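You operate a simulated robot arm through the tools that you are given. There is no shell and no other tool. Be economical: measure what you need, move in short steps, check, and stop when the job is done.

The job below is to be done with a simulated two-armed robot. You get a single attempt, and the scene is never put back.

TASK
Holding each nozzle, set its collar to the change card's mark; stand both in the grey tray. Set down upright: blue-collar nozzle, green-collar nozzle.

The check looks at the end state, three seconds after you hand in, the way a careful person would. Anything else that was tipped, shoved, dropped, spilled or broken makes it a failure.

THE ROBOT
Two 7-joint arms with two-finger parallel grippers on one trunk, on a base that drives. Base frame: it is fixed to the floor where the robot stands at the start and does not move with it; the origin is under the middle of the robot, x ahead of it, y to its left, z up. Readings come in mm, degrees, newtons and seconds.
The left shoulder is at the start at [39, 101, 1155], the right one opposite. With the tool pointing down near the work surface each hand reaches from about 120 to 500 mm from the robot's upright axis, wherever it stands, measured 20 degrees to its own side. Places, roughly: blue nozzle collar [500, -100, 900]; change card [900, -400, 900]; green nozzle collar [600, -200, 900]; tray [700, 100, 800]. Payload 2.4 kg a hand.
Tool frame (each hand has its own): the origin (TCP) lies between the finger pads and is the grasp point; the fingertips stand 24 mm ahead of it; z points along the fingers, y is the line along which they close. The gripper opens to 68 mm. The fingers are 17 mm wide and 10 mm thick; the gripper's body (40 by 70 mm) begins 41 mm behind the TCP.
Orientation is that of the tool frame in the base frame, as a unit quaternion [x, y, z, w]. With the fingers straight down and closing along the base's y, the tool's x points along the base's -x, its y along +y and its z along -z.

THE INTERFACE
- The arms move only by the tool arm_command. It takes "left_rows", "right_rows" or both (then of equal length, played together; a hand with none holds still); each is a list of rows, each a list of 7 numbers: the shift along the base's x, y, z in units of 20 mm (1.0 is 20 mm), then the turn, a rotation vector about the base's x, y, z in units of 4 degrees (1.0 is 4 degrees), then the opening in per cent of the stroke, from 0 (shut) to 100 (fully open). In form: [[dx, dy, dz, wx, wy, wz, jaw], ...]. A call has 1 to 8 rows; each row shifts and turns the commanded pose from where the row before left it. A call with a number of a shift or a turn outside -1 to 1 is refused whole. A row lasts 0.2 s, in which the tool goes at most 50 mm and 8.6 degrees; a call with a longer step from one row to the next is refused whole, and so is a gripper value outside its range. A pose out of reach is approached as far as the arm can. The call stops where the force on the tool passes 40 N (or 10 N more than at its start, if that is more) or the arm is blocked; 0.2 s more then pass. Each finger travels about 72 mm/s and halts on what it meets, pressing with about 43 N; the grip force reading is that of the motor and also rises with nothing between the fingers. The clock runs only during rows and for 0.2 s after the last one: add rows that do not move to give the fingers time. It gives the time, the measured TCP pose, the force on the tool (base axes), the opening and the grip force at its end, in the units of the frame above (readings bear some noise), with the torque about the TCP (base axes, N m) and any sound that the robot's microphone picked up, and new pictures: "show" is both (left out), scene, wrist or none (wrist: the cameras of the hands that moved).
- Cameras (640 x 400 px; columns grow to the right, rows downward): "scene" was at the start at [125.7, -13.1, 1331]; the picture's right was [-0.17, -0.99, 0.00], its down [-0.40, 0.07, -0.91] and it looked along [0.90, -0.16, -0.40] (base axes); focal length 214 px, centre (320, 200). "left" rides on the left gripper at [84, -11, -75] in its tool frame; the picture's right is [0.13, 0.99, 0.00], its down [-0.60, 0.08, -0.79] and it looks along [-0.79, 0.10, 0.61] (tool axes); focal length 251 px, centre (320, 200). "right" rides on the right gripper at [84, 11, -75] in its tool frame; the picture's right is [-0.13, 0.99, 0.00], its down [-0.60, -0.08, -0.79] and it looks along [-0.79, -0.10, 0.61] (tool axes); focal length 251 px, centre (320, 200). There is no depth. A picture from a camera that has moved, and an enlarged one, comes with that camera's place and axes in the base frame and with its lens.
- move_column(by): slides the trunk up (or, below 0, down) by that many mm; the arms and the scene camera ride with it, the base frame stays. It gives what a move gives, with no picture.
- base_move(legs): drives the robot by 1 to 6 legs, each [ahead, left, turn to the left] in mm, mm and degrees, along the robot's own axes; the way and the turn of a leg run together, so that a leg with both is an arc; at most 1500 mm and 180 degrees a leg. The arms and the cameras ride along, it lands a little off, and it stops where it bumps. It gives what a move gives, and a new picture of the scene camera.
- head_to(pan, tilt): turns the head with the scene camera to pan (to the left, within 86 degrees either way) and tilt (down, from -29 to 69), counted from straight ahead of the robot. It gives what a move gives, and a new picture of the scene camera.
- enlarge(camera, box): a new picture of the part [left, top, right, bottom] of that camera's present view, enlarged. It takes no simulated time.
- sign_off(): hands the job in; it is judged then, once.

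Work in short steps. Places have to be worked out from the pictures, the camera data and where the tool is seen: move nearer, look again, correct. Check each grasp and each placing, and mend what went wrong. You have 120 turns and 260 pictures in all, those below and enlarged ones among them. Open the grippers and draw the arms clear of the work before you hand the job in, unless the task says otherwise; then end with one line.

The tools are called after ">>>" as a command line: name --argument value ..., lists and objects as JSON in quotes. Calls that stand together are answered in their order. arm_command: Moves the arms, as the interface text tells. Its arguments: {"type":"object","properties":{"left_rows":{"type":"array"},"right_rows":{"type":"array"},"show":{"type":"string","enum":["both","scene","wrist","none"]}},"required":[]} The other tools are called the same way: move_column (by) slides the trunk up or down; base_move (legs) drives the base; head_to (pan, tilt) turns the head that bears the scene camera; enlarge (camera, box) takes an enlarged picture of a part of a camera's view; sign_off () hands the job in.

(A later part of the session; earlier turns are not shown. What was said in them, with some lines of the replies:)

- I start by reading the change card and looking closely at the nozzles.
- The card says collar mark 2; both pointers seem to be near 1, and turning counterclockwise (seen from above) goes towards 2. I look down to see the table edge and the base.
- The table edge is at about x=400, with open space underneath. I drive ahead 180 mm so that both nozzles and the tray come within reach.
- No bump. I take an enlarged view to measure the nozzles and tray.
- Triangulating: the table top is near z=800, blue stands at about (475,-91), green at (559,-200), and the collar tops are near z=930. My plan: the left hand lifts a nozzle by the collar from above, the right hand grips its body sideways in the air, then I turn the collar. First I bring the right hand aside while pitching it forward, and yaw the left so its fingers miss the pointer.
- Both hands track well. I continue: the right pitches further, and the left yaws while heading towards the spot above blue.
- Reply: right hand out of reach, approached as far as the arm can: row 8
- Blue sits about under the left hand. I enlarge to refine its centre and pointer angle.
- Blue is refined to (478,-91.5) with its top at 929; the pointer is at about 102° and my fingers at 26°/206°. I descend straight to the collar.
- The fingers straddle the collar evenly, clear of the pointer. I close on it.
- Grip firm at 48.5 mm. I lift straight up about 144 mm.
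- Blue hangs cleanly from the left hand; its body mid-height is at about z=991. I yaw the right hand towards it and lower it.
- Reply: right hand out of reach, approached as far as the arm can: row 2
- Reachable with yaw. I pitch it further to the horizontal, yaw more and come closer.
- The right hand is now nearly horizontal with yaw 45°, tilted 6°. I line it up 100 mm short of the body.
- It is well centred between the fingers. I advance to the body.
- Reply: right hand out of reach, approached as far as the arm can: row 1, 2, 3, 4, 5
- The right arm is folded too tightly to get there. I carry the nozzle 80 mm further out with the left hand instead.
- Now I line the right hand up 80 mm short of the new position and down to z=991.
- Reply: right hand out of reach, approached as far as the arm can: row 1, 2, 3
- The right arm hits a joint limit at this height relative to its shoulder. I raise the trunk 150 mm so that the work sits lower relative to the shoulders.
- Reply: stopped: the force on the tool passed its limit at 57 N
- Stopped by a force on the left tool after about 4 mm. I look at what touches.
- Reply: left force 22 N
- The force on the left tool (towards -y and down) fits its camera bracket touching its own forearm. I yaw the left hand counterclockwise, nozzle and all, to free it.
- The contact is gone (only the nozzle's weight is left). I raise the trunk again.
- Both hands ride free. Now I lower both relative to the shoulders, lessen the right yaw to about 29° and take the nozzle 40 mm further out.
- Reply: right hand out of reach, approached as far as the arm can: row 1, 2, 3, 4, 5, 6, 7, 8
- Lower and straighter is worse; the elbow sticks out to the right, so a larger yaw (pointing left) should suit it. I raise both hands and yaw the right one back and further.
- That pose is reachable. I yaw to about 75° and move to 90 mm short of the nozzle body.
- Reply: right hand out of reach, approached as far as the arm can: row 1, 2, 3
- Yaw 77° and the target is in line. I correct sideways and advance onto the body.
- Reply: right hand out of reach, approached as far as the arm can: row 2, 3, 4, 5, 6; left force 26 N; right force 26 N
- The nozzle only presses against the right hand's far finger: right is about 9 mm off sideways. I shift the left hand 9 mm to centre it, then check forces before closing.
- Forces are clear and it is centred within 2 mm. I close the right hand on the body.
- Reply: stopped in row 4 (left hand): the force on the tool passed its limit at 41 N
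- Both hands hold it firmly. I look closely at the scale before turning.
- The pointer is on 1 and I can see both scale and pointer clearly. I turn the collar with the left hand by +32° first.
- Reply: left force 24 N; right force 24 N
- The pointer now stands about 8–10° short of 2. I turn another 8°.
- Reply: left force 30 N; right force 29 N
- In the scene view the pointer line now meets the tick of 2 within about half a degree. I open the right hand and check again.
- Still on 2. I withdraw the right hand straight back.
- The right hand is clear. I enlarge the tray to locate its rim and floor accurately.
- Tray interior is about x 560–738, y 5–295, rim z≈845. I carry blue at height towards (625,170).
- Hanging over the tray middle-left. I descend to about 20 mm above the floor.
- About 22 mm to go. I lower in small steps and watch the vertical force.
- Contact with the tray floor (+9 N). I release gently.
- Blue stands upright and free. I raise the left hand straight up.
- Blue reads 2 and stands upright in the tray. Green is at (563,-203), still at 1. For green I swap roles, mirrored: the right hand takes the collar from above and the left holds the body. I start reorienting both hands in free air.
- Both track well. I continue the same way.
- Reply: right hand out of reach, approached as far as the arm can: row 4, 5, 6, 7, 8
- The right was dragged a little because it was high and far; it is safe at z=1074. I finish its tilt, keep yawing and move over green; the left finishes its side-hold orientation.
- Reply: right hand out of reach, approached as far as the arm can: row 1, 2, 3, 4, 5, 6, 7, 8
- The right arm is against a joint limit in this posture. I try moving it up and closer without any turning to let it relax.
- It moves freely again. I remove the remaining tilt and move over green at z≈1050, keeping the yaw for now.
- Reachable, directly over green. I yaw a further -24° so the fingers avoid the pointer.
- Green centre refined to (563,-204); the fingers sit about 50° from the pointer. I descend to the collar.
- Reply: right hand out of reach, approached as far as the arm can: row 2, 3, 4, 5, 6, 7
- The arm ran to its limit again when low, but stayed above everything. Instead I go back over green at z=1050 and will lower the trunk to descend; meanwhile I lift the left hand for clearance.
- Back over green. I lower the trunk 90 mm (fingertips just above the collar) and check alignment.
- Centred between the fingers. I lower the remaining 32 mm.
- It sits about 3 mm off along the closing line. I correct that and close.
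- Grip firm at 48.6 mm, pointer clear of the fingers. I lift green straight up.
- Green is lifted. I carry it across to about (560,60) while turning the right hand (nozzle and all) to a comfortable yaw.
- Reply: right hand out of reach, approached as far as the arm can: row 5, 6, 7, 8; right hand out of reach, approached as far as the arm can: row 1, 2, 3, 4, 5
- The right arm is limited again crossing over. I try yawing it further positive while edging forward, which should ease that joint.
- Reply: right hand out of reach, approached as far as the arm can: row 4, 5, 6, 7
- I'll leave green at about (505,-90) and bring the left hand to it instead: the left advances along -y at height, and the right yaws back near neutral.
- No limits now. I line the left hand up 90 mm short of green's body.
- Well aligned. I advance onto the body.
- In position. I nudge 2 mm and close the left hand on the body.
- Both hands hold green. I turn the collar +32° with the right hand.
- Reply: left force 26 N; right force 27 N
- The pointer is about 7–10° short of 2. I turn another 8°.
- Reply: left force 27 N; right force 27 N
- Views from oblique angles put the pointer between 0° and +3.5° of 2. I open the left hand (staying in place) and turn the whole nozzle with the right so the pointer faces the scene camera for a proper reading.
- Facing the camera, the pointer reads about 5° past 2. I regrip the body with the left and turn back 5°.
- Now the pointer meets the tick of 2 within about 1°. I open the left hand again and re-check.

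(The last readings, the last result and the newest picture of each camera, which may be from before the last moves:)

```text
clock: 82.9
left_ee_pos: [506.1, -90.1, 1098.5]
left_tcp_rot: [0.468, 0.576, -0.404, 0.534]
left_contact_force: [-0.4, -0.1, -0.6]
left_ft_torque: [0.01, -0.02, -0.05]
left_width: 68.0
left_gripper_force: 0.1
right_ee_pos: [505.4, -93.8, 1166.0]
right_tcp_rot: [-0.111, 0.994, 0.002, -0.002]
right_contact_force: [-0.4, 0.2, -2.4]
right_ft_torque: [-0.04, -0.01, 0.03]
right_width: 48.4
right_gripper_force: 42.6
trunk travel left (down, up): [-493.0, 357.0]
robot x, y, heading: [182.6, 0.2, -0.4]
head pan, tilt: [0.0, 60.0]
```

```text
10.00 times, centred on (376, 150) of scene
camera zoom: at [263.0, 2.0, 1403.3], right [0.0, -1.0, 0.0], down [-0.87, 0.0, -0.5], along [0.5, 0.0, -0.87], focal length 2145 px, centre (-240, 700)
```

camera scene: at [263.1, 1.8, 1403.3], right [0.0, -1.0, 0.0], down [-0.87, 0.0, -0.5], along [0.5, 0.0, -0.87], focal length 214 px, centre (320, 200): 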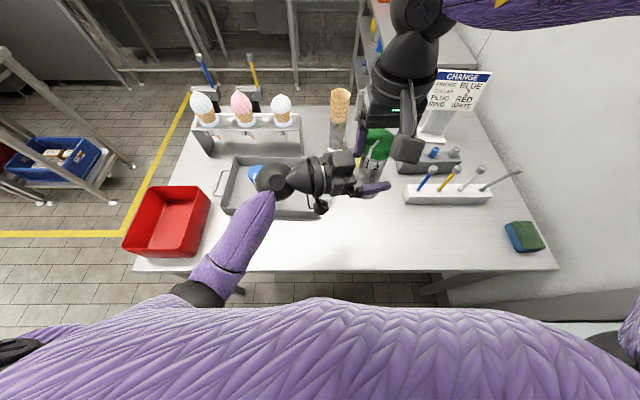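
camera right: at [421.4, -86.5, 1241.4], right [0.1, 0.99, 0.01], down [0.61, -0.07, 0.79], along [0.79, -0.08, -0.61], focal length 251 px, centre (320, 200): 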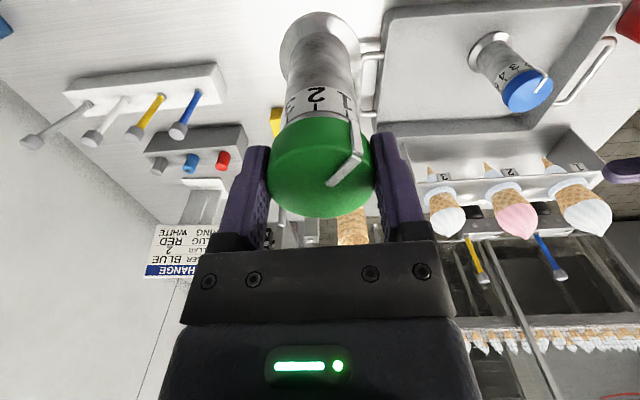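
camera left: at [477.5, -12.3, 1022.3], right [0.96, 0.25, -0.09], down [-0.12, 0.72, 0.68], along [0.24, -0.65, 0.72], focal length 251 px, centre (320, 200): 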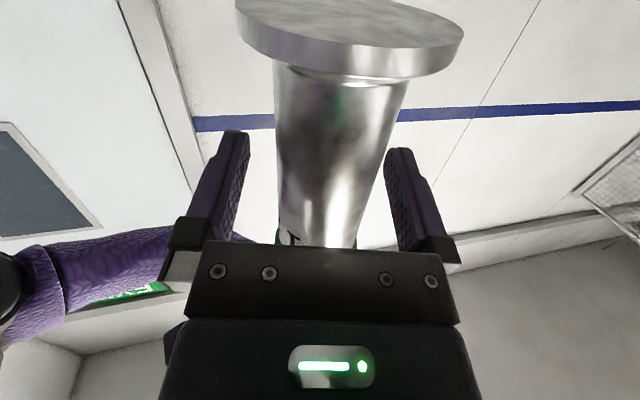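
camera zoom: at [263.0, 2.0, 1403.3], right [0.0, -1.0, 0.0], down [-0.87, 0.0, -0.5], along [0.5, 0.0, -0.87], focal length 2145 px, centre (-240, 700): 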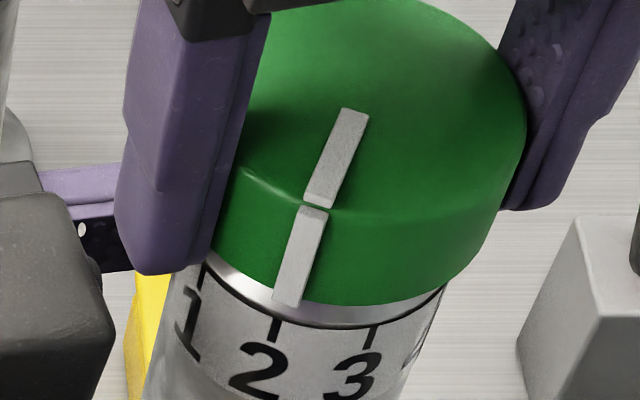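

Still on 2. I withdraw the left hand straight back.

>>> arm_command --left_rows '[[-0.23, 0.97, 0, 0, 0, 0, 100], [-0.23, 0.97, 0, 0, 0, 0, 100], [-0.23, 0.97, 0, 0, 0, 0, 100], [-0.23, 0.97, 0, 0, 0, 0, 100], [-0.2, 0.97, 0, 0, 0, 0, 100], [-0.1, 0.97, 0, 0, 0, 0, 100], [0, 0.97, 0.2, 0, 0, 0, 100], [0, 0.97, 0.2, 0, 0, 0, 100]]' --show "none"

>>> arm_command --left_rows '[[0.2, 1, 0.4, 0, 0, 0, 100], [0.2, 1, 0.4, 0, 0, 0, 100], [0.2, 1, 0.4, 0, 0, 0, 100], [0.2, 1, 0.4, 0, 0, 0, 100], [0.2, 1, 0.4, 0, 0, 0, 100], [0.2, 1, 0.4, 0, 0, 0, 100], [0.2, 1, 0.4, 0, 0, 0, 100], [0.2, 1, 0.4, 0, 0, 0, 100]]' --show "scene"

```text
clock: 84.7
left_ee_pos: [483.0, 64.9, 1106.6]
left_tcp_rot: [0.466, 0.576, -0.405, 0.536]
left_contact_force: [-0.1, 0.1, -0.5]
left_ft_torque: [0.01, -0.03, 0.0]
left_width: 68.0
left_gripper_force: 0.1
right_ee_pos: [505.9, -94.0, 1165.4]
right_tcp_rot: [-0.111, 0.994, 0.002, -0.001]
right_contact_force: [-0.4, 0.3, -3.1]
right_ft_torque: [-0.03, 0.0, -0.03]
right_width: 48.5
right_gripper_force: 42.9
trunk travel left (down, up): [-493.0, 357.0]
robot x, y, heading: [180.9, 1.0, -0.0]
head pan, tilt: [0.0, 60.0]
```

```text
clock: 86.5
left_ee_pos: [515.1, 225.6, 1170.5]
left_tcp_rot: [0.466, 0.576, -0.405, 0.536]
left_contact_force: [-0.3, 0.0, 0.1]
left_ft_torque: [0.0, 0.01, 0.01]
left_width: 67.9
left_gripper_force: 0.1
right_ee_pos: [505.3, -93.9, 1165.9]
right_tcp_rot: [-0.111, 0.994, 0.002, -0.002]
right_contact_force: [0.7, 0.5, -3.4]
right_ft_torque: [-0.02, 0.0, -0.01]
right_width: 48.2
right_gripper_force: 42.8
trunk travel left (down, up): [-493.0, 357.0]
robot x, y, heading: [176.7, -0.5, 0.1]
head pan, tilt: [0.0, 60.0]
camera scene: at [263.1, 2.3, 1403.3], right [0.0, -1.0, 0.0], down [-0.87, 0.0, -0.5], along [0.5, 0.0, -0.87], focal length 214 px, centre (320, 200)
```

scene: 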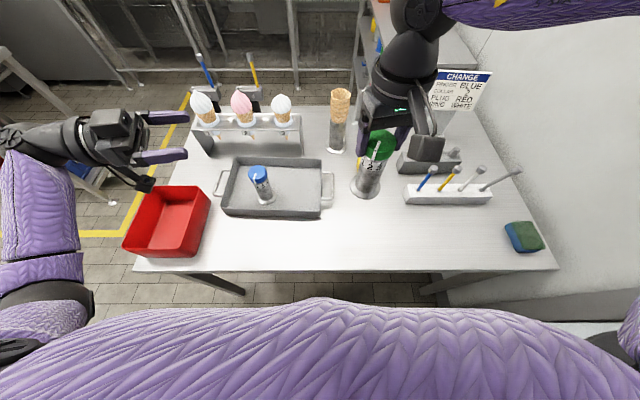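

All clear. I turn the base 25° to the left so the tray comes on the right arm's own side.

>>> base_move --legs '[[0, 0, 25]]'

```text
clock: 88.2
left_ee_pos: [387.1, 346.4, 1169.7]
left_tcp_rot: [0.33, 0.664, -0.278, 0.611]
left_contact_force: [-0.2, -0.2, -0.4]
left_ft_torque: [0.02, 0.0, -0.01]
left_width: 68.0
left_gripper_force: 0.1
right_ee_pos: [513.7, 54.8, 1167.0]
right_tcp_rot: [-0.325, 0.946, 0.002, -0.002]
right_contact_force: [0.4, -1.0, -3.4]
right_ft_torque: [0.03, 0.02, 0.01]
right_width: 48.4
right_gripper_force: 43.0
trunk travel left (down, up): [-493.0, 357.0]
robot x, y, heading: [175.6, 3.4, 25.0]
head pan, tilt: [0.0, 60.0]
camera scene: at [254.7, 39.6, 1403.3], right [0.42, -0.91, 0.0], down [-0.79, -0.37, -0.5], along [0.45, 0.21, -0.87], focal length 214 px, centre (320, 200)
```

scene: 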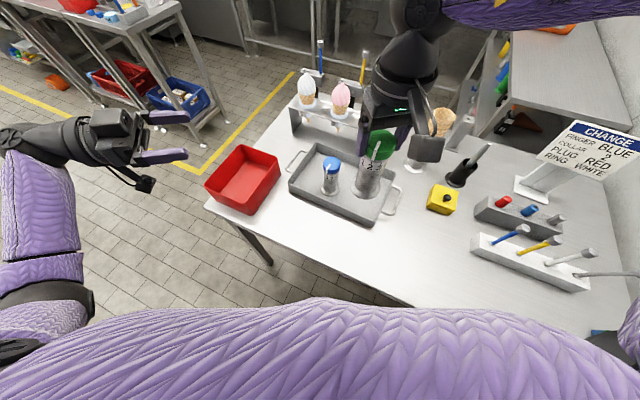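

Now I move green towards (640,70) above the tray while descending to z≈1067.

>>> arm_command --right_rows '[[0.2, 0.1, -1, 0, 0, 0, 30], [0.6, 0.1, -1, 0, 0, 0, 30], [0.9, 0.1, -1, 0, 0, 0, 30], [0.9, 0.1, -0.8, 0, 0, 0, 30], [0.9, 0.1, -0.6, 0, 0, 0, 30], [0.9, 0.1, -0.3, 0, 0, 0, 30], [0.9, 0.1, -0.3, 0, 0, 0, 30], [0.9, 0.1, 0, 0, 0, 0, 30]]' --show "both"

```text
clock: 90.0
left_ee_pos: [387.0, 346.4, 1170.6]
left_tcp_rot: [0.33, 0.664, -0.278, 0.61]
left_contact_force: [-1.2, 0.6, 0.0]
left_ft_torque: [0.01, 0.02, 0.0]
left_width: 68.0
left_gripper_force: 0.1
right_ee_pos: [616.2, 16.0, 1088.2]
right_tcp_rot: [-0.325, 0.946, 0.004, -0.002]
right_contact_force: [0.1, 0.2, -2.6]
right_ft_torque: [-0.01, -0.01, 0.0]
right_width: 48.1
right_gripper_force: 42.9
right hand out of reach, approached as far as the arm can: row 3, 4, 5, 6, 7, 8
trunk travel left (down, up): [-493.0, 357.0]
robot x, y, heading: [177.0, -1.9, 25.2]
head pan, tilt: [0.0, 60.0]
camera scene: at [255.0, 39.4, 1403.3], right [0.42, -0.91, 0.0], down [-0.79, -0.36, -0.5], along [0.45, 0.21, -0.87], focal length 214 px, centre (320, 200)
camera right: at [543.8, -28.1, 1164.2], right [-0.51, 0.86, 0.01], down [0.53, 0.31, 0.79], along [0.68, 0.4, -0.61], focal length 251 px, centre (320, 200)
```

scene: 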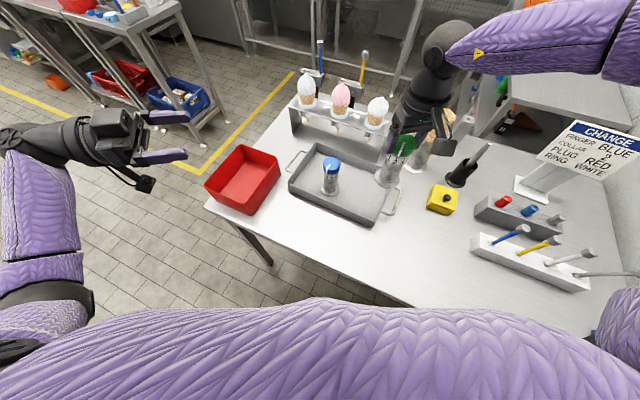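
right: 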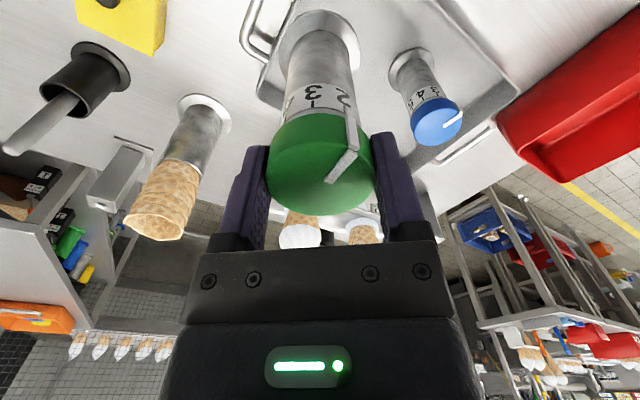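

Close to the limit at (616,16). Turning the base a further 8° left will carry green to about (608,79), well inside the tray.

>>> base_move --legs '[[0, 0, 8]]'

```text
clock: 91.0
left_ee_pos: [337.0, 372.8, 1170.0]
left_tcp_rot: [0.283, 0.686, -0.234, 0.628]
left_contact_force: [0.7, -1.1, -0.9]
left_ft_torque: [-0.01, 0.01, 0.0]
left_width: 67.9
left_gripper_force: 0.0
right_ee_pos: [608.4, 77.1, 1089.4]
right_tcp_rot: [-0.389, 0.921, 0.002, -0.002]
right_contact_force: [0.4, 0.0, -3.4]
right_ft_torque: [0.02, 0.01, -0.01]
right_width: 48.1
right_gripper_force: 42.9
trunk travel left (down, up): [-493.0, 357.0]
robot x, y, heading: [178.7, 1.5, 32.9]
head pan, tilt: [0.0, 60.0]
camera scene: at [248.8, 50.3, 1403.3], right [0.54, -0.84, 0.0], down [-0.73, -0.47, -0.5], along [0.42, 0.27, -0.87], focal length 214 px, centre (320, 200)
```

scene: 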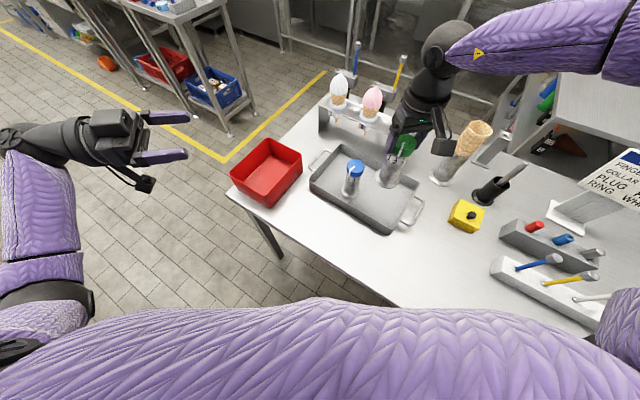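

Green hangs over the tray at (608,77). I lower the trunk 100 mm and check.

>>> move_column --by -100

>>> enlarge --camera "scene" --box '[230, 20, 560, 230]'

>>> enlarge --camera "right" --box '[0, 0, 640, 400]'

```text
clock: 92.3
left_ee_pos: [336.8, 372.8, 1071.1]
left_tcp_rot: [0.285, 0.686, -0.234, 0.627]
left_contact_force: [0.2, 0.5, -0.5]
left_ft_torque: [0.01, 0.01, 0.0]
left_width: 68.0
left_gripper_force: 0.1
right_ee_pos: [608.6, 76.9, 989.2]
right_tcp_rot: [-0.39, 0.921, 0.003, -0.002]
right_contact_force: [0.2, 0.7, -2.2]
right_ft_torque: [-0.03, -0.03, 0.01]
right_width: 48.3
right_gripper_force: 42.7
trunk travel left (down, up): [-393.0, 457.0]
robot x, y, heading: [177.2, -0.2, 32.8]
head pan, tilt: [0.0, 60.0]
```

```text
1.90 times, centred on (395, 125) of scene
camera zoom: at [258.5, 56.4, 1302.9], right [0.54, -0.84, 0.0], down [-0.73, -0.47, -0.5], along [0.42, 0.27, -0.87], focal length 408 px, centre (177, 343)
```

zoom: 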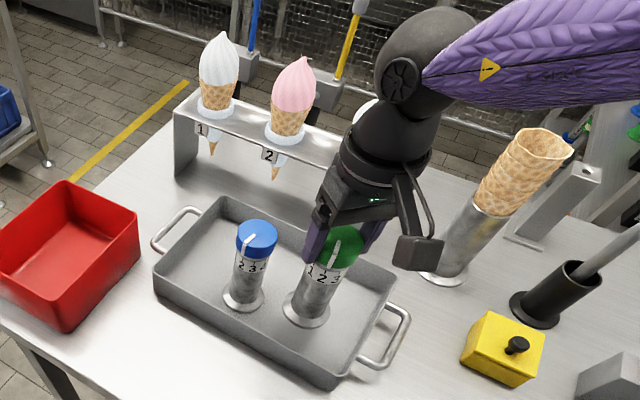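

```text
1.00 times, centred on (320, 200) of right (not enlarged: the box is as wide or as high as the picture)
camera zoom: at [543.5, 23.3, 1064.4], right [-0.62, 0.78, 0.01], down [0.48, 0.38, 0.79], along [0.62, 0.49, -0.61], focal length 251 px, centre (320, 200)
```

zoom: 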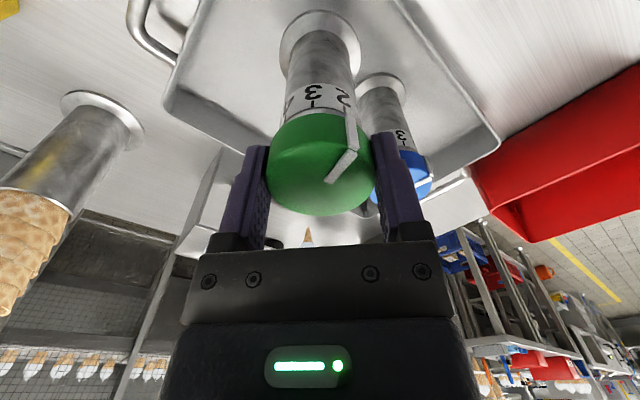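

Everything is clear. I lower 46 mm more with the trunk, then feel for contact with small arm steps.

>>> move_column --by -46

>>> arm_command --right_rows '[[0, 0, -0.15, 0, 0, 0, 30], [0, 0, -0.15, 0, 0, 0, 30]]' --show "none"

```text
clock: 93.2
left_ee_pos: [336.6, 372.6, 1025.9]
left_tcp_rot: [0.283, 0.686, -0.234, 0.628]
left_contact_force: [0.4, 0.1, -0.2]
left_ft_torque: [0.02, -0.01, 0.0]
left_width: 68.0
left_gripper_force: 0.1
right_ee_pos: [608.8, 77.9, 942.4]
right_tcp_rot: [-0.39, 0.921, 0.002, -0.001]
right_contact_force: [-0.4, 0.3, -2.0]
right_ft_torque: [0.0, -0.03, 0.03]
right_width: 48.3
right_gripper_force: 43.2
trunk travel left (down, up): [-347.0, 503.0]
robot x, y, heading: [177.2, -3.0, 33.0]
head pan, tilt: [0.0, 60.0]
```

```text
clock: 93.8
left_ee_pos: [336.6, 371.8, 1024.8]
left_tcp_rot: [0.283, 0.686, -0.235, 0.628]
left_contact_force: [-0.2, 0.1, -0.6]
left_ft_torque: [0.01, 0.02, -0.02]
left_width: 68.1
left_gripper_force: 0.1
right_ee_pos: [609.5, 76.5, 936.2]
right_tcp_rot: [-0.39, 0.921, 0.002, -0.002]
right_contact_force: [-0.1, 0.5, -3.5]
right_ft_torque: [-0.04, -0.02, 0.0]
right_width: 48.2
right_gripper_force: 43.4
trunk travel left (down, up): [-347.0, 503.0]
robot x, y, heading: [180.3, -2.3, 32.7]
head pan, tilt: [0.0, 60.0]
```

No contact yet at 936; I go on in 1 mm steps.

>>> arm_command --right_rows '[[0, 0, -0.05, 0, 0, 0, 30], [0, 0, -0.05, 0, 0, 0, 30]]' --show "none"

>>> enlarge --camera "scene" --box '[330, 100, 460, 200]'

```text
clock: 94.4
left_ee_pos: [336.9, 371.8, 1023.9]
left_tcp_rot: [0.284, 0.686, -0.235, 0.628]
left_contact_force: [-0.4, -0.1, 0.7]
left_ft_torque: [0.01, -0.01, -0.04]
left_width: 67.9
left_gripper_force: 0.1
right_ee_pos: [610.6, 77.0, 934.7]
right_tcp_rot: [-0.39, 0.921, 0.003, -0.003]
right_contact_force: [0.8, -0.4, -3.0]
right_ft_torque: [-0.01, -0.01, 0.01]
right_width: 48.2
right_gripper_force: 42.9
trunk travel left (down, up): [-347.0, 503.0]
robot x, y, heading: [178.1, -0.6, 33.1]
head pan, tilt: [0.0, 60.0]
```

```text
4.00 times, centred on (395, 150) of scene
camera zoom: at [264.8, 60.4, 1256.4], right [0.54, -0.84, 0.0], down [-0.73, -0.47, -0.5], along [0.42, 0.27, -0.87], focal length 858 px, centre (20, 400)
```

zoom: 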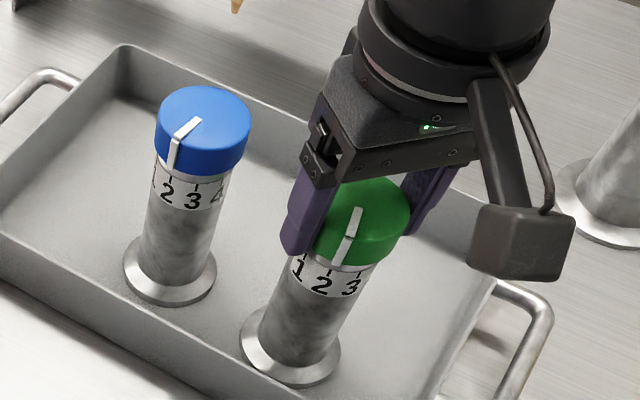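

Green is inside the tray, just above the floor, with its pointer at 2. I continue down.

>>> arm_command --right_rows '[[0, 0, -0.06, 0, 0, 0, 30], [0, 0, -0.06, 0, 0, 0, 30]]' --show "none"

```text
clock: 95.0
left_ee_pos: [335.4, 371.5, 1025.3]
left_tcp_rot: [0.284, 0.685, -0.235, 0.628]
left_contact_force: [-0.6, -0.2, 0.5]
left_ft_torque: [0.02, 0.03, 0.01]
left_width: 67.9
left_gripper_force: 0.1
right_ee_pos: [608.1, 77.5, 934.3]
right_tcp_rot: [-0.389, 0.921, 0.002, -0.001]
right_contact_force: [2.4, -3.3, 15.4]
right_ft_torque: [-0.84, -0.07, 0.01]
right_width: 48.1
right_gripper_force: 43.1
trunk travel left (down, up): [-347.0, 503.0]
robot x, y, heading: [178.1, 1.7, 32.9]
head pan, tilt: [0.0, 60.0]
```

Contact (+15 N). I back off half a millimetre and release gently.

>>> arm_command --right_rows '[[0, 0, 0.03, 0, 0, 0, 30], [0, 0, 0, 0, 0, 0, 71], [0, 0, 0, 0, 0, 0, 74], [0, 0, 0, 0, 0, 0, 78], [0, 0, 0, 0, 0, 0, 100], [0, 0, 0, 0, 0, 0, 100]]' --show "both"

>>> enlarge --camera "scene" --box '[330, 100, 460, 200]'

```text
clock: 96.4
left_ee_pos: [336.6, 373.1, 1025.2]
left_tcp_rot: [0.284, 0.685, -0.235, 0.628]
left_contact_force: [-0.2, 0.1, -0.6]
left_ft_torque: [0.0, -0.04, -0.01]
left_width: 68.1
left_gripper_force: 0.1
right_ee_pos: [609.5, 77.6, 933.5]
right_tcp_rot: [-0.389, 0.921, 0.003, -0.002]
right_contact_force: [-0.6, 0.3, 0.3]
right_ft_torque: [-0.02, 0.0, 0.02]
right_width: 68.1
right_gripper_force: 0.1
trunk travel left (down, up): [-347.0, 503.0]
robot x, y, heading: [176.0, -1.8, 32.9]
head pan, tilt: [0.0, 60.0]
camera scene: at [264.6, 60.4, 1256.4], right [0.54, -0.84, 0.0], down [-0.73, -0.47, -0.5], along [0.42, 0.27, -0.87], focal length 214 px, centre (320, 200)
camera right: at [542.9, 23.7, 1008.7], right [-0.62, 0.78, 0.01], down [0.48, 0.38, 0.79], along [0.62, 0.49, -0.61], focal length 251 px, centre (320, 200)
```

scene: 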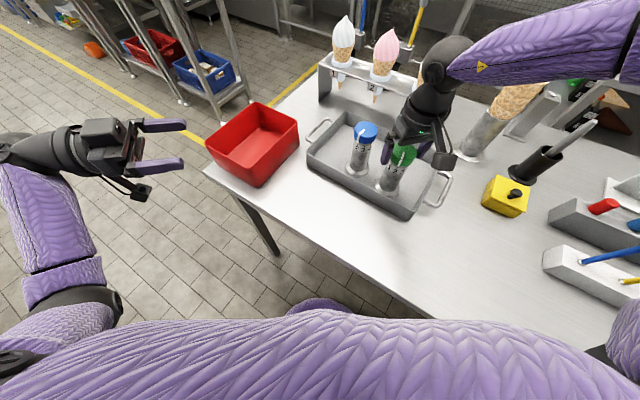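
right: 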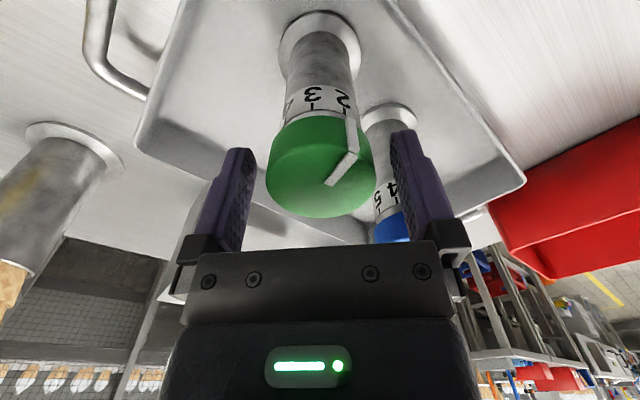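

```text
4.00 times, centred on (395, 150) of scene
camera zoom: at [264.6, 60.4, 1256.4], right [0.54, -0.84, 0.0], down [-0.73, -0.47, -0.5], along [0.42, 0.27, -0.87], focal length 858 px, centre (20, 400)
```

zoom: 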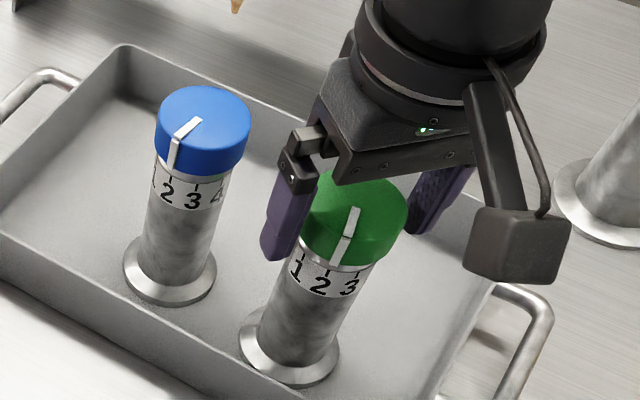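

Green stands upright and free. I rise straight up with the trunk.

>>> move_column --by 160

>>> enlarge --camera "scene" --box '[320, 130, 430, 210]'

>>> enlarge --camera "scene" --box '[200, 60, 620, 320]'

```text
clock: 98.2
left_ee_pos: [337.1, 372.3, 1184.7]
left_tcp_rot: [0.283, 0.686, -0.235, 0.628]
left_contact_force: [-0.7, -0.8, -0.3]
left_ft_torque: [-0.03, 0.01, 0.0]
left_width: 67.9
left_gripper_force: 0.2
right_ee_pos: [607.8, 76.1, 1097.0]
right_tcp_rot: [-0.39, 0.921, 0.004, 0.004]
right_contact_force: [0.4, -0.5, -0.6]
right_ft_torque: [0.02, -0.01, 0.0]
right_width: 67.7
right_gripper_force: 0.1
trunk travel left (down, up): [-507.0, 343.0]
robot x, y, heading: [173.5, 1.2, 32.9]
head pan, tilt: [0.0, 60.0]
```

```text
5.00 times, centred on (375, 170) of scene
camera zoom: at [247.8, 49.5, 1417.3], right [0.54, -0.84, 0.0], down [-0.73, -0.47, -0.5], along [0.42, 0.27, -0.87], focal length 1072 px, centre (45, 350)
```

zoom: 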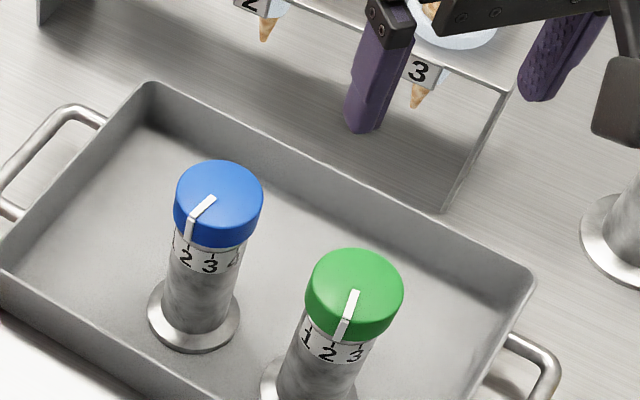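

```text
1.52 times, centred on (410, 190) of scene
camera zoom: at [247.8, 49.5, 1417.3], right [0.54, -0.84, 0.0], down [-0.73, -0.47, -0.5], along [0.42, 0.27, -0.87], focal length 327 px, centre (183, 215)
```

zoom: 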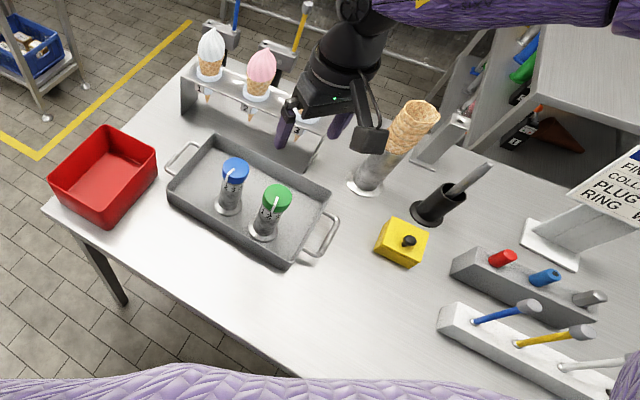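

Both stand upright in the tray at 2, and nothing else moved. I draw the right hand back clear of the work.

>>> arm_command --right_rows '[[-0.8, -0.6, 0.3, 0, 0, 0, 100], [-0.8, -0.6, 0.3, 0, 0, 0, 100], [-0.8, -0.6, 0.3, 0, 0, 0, 100], [-0.8, -0.6, 0.3, 0, 0, 0, 100], [-0.8, -0.6, 0.3, 0, 0, 0, 100], [-0.8, -0.6, 0.3, 0, 0, 0, 100], [-0.8, -0.6, 0.3, 0, 0, 0, 100], [-0.8, -0.6, 0.3, 0, 0, 0, 100]]' --show "scene"

>>> enlarge --camera "scene" --box '[340, 155, 410, 215]'

```text
clock: 100.0
left_ee_pos: [336.0, 372.8, 1185.3]
left_tcp_rot: [0.283, 0.685, -0.235, 0.628]
left_contact_force: [0.4, -0.7, -0.1]
left_ft_torque: [0.02, -0.02, -0.01]
left_width: 68.0
left_gripper_force: 0.1
right_ee_pos: [477.7, -20.4, 1146.8]
right_tcp_rot: [-0.389, 0.921, 0.005, 0.005]
right_contact_force: [0.3, 0.0, -0.2]
right_ft_torque: [0.02, 0.0, -0.01]
right_width: 68.0
right_gripper_force: 0.0
trunk travel left (down, up): [-507.0, 343.0]
robot x, y, heading: [175.2, -3.0, 33.0]
head pan, tilt: [0.0, 60.0]
camera scene: at [247.4, 49.1, 1417.4], right [0.54, -0.84, 0.0], down [-0.73, -0.47, -0.5], along [0.42, 0.27, -0.87], focal length 214 px, centre (320, 200)
```

scene: 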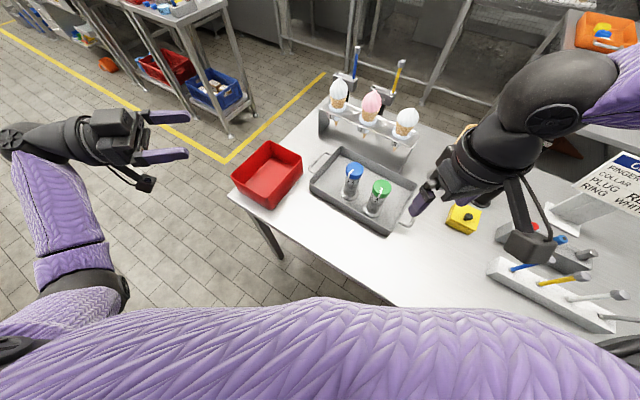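

```text
6.67 times, centred on (375, 185) of scene
camera zoom: at [247.4, 49.1, 1417.4], right [0.54, -0.84, 0.0], down [-0.73, -0.47, -0.5], along [0.42, 0.27, -0.87], focal length 1430 px, centre (-47, 300)
```

zoom: 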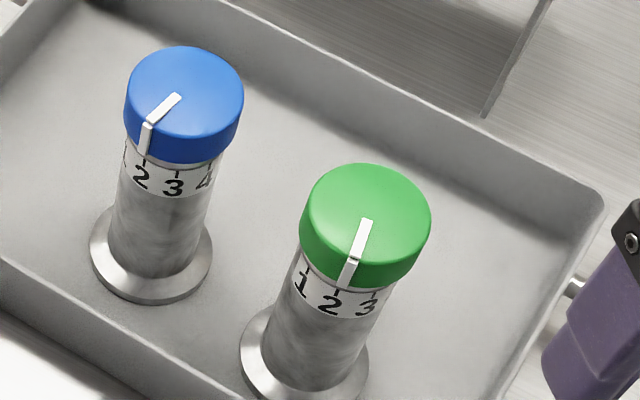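

Both pointers read 2, both nozzles stand upright in the grey tray, the grippers are open and the arms are clear, so I hand the job in.

>>> sign_off

```text
The job is handed in.
```

Both nozzles are standing upright in the grey tray with their collars set to 2, the mark on the change card; by the camera views the pointers are within about 1° of it, and nothing else was moved.
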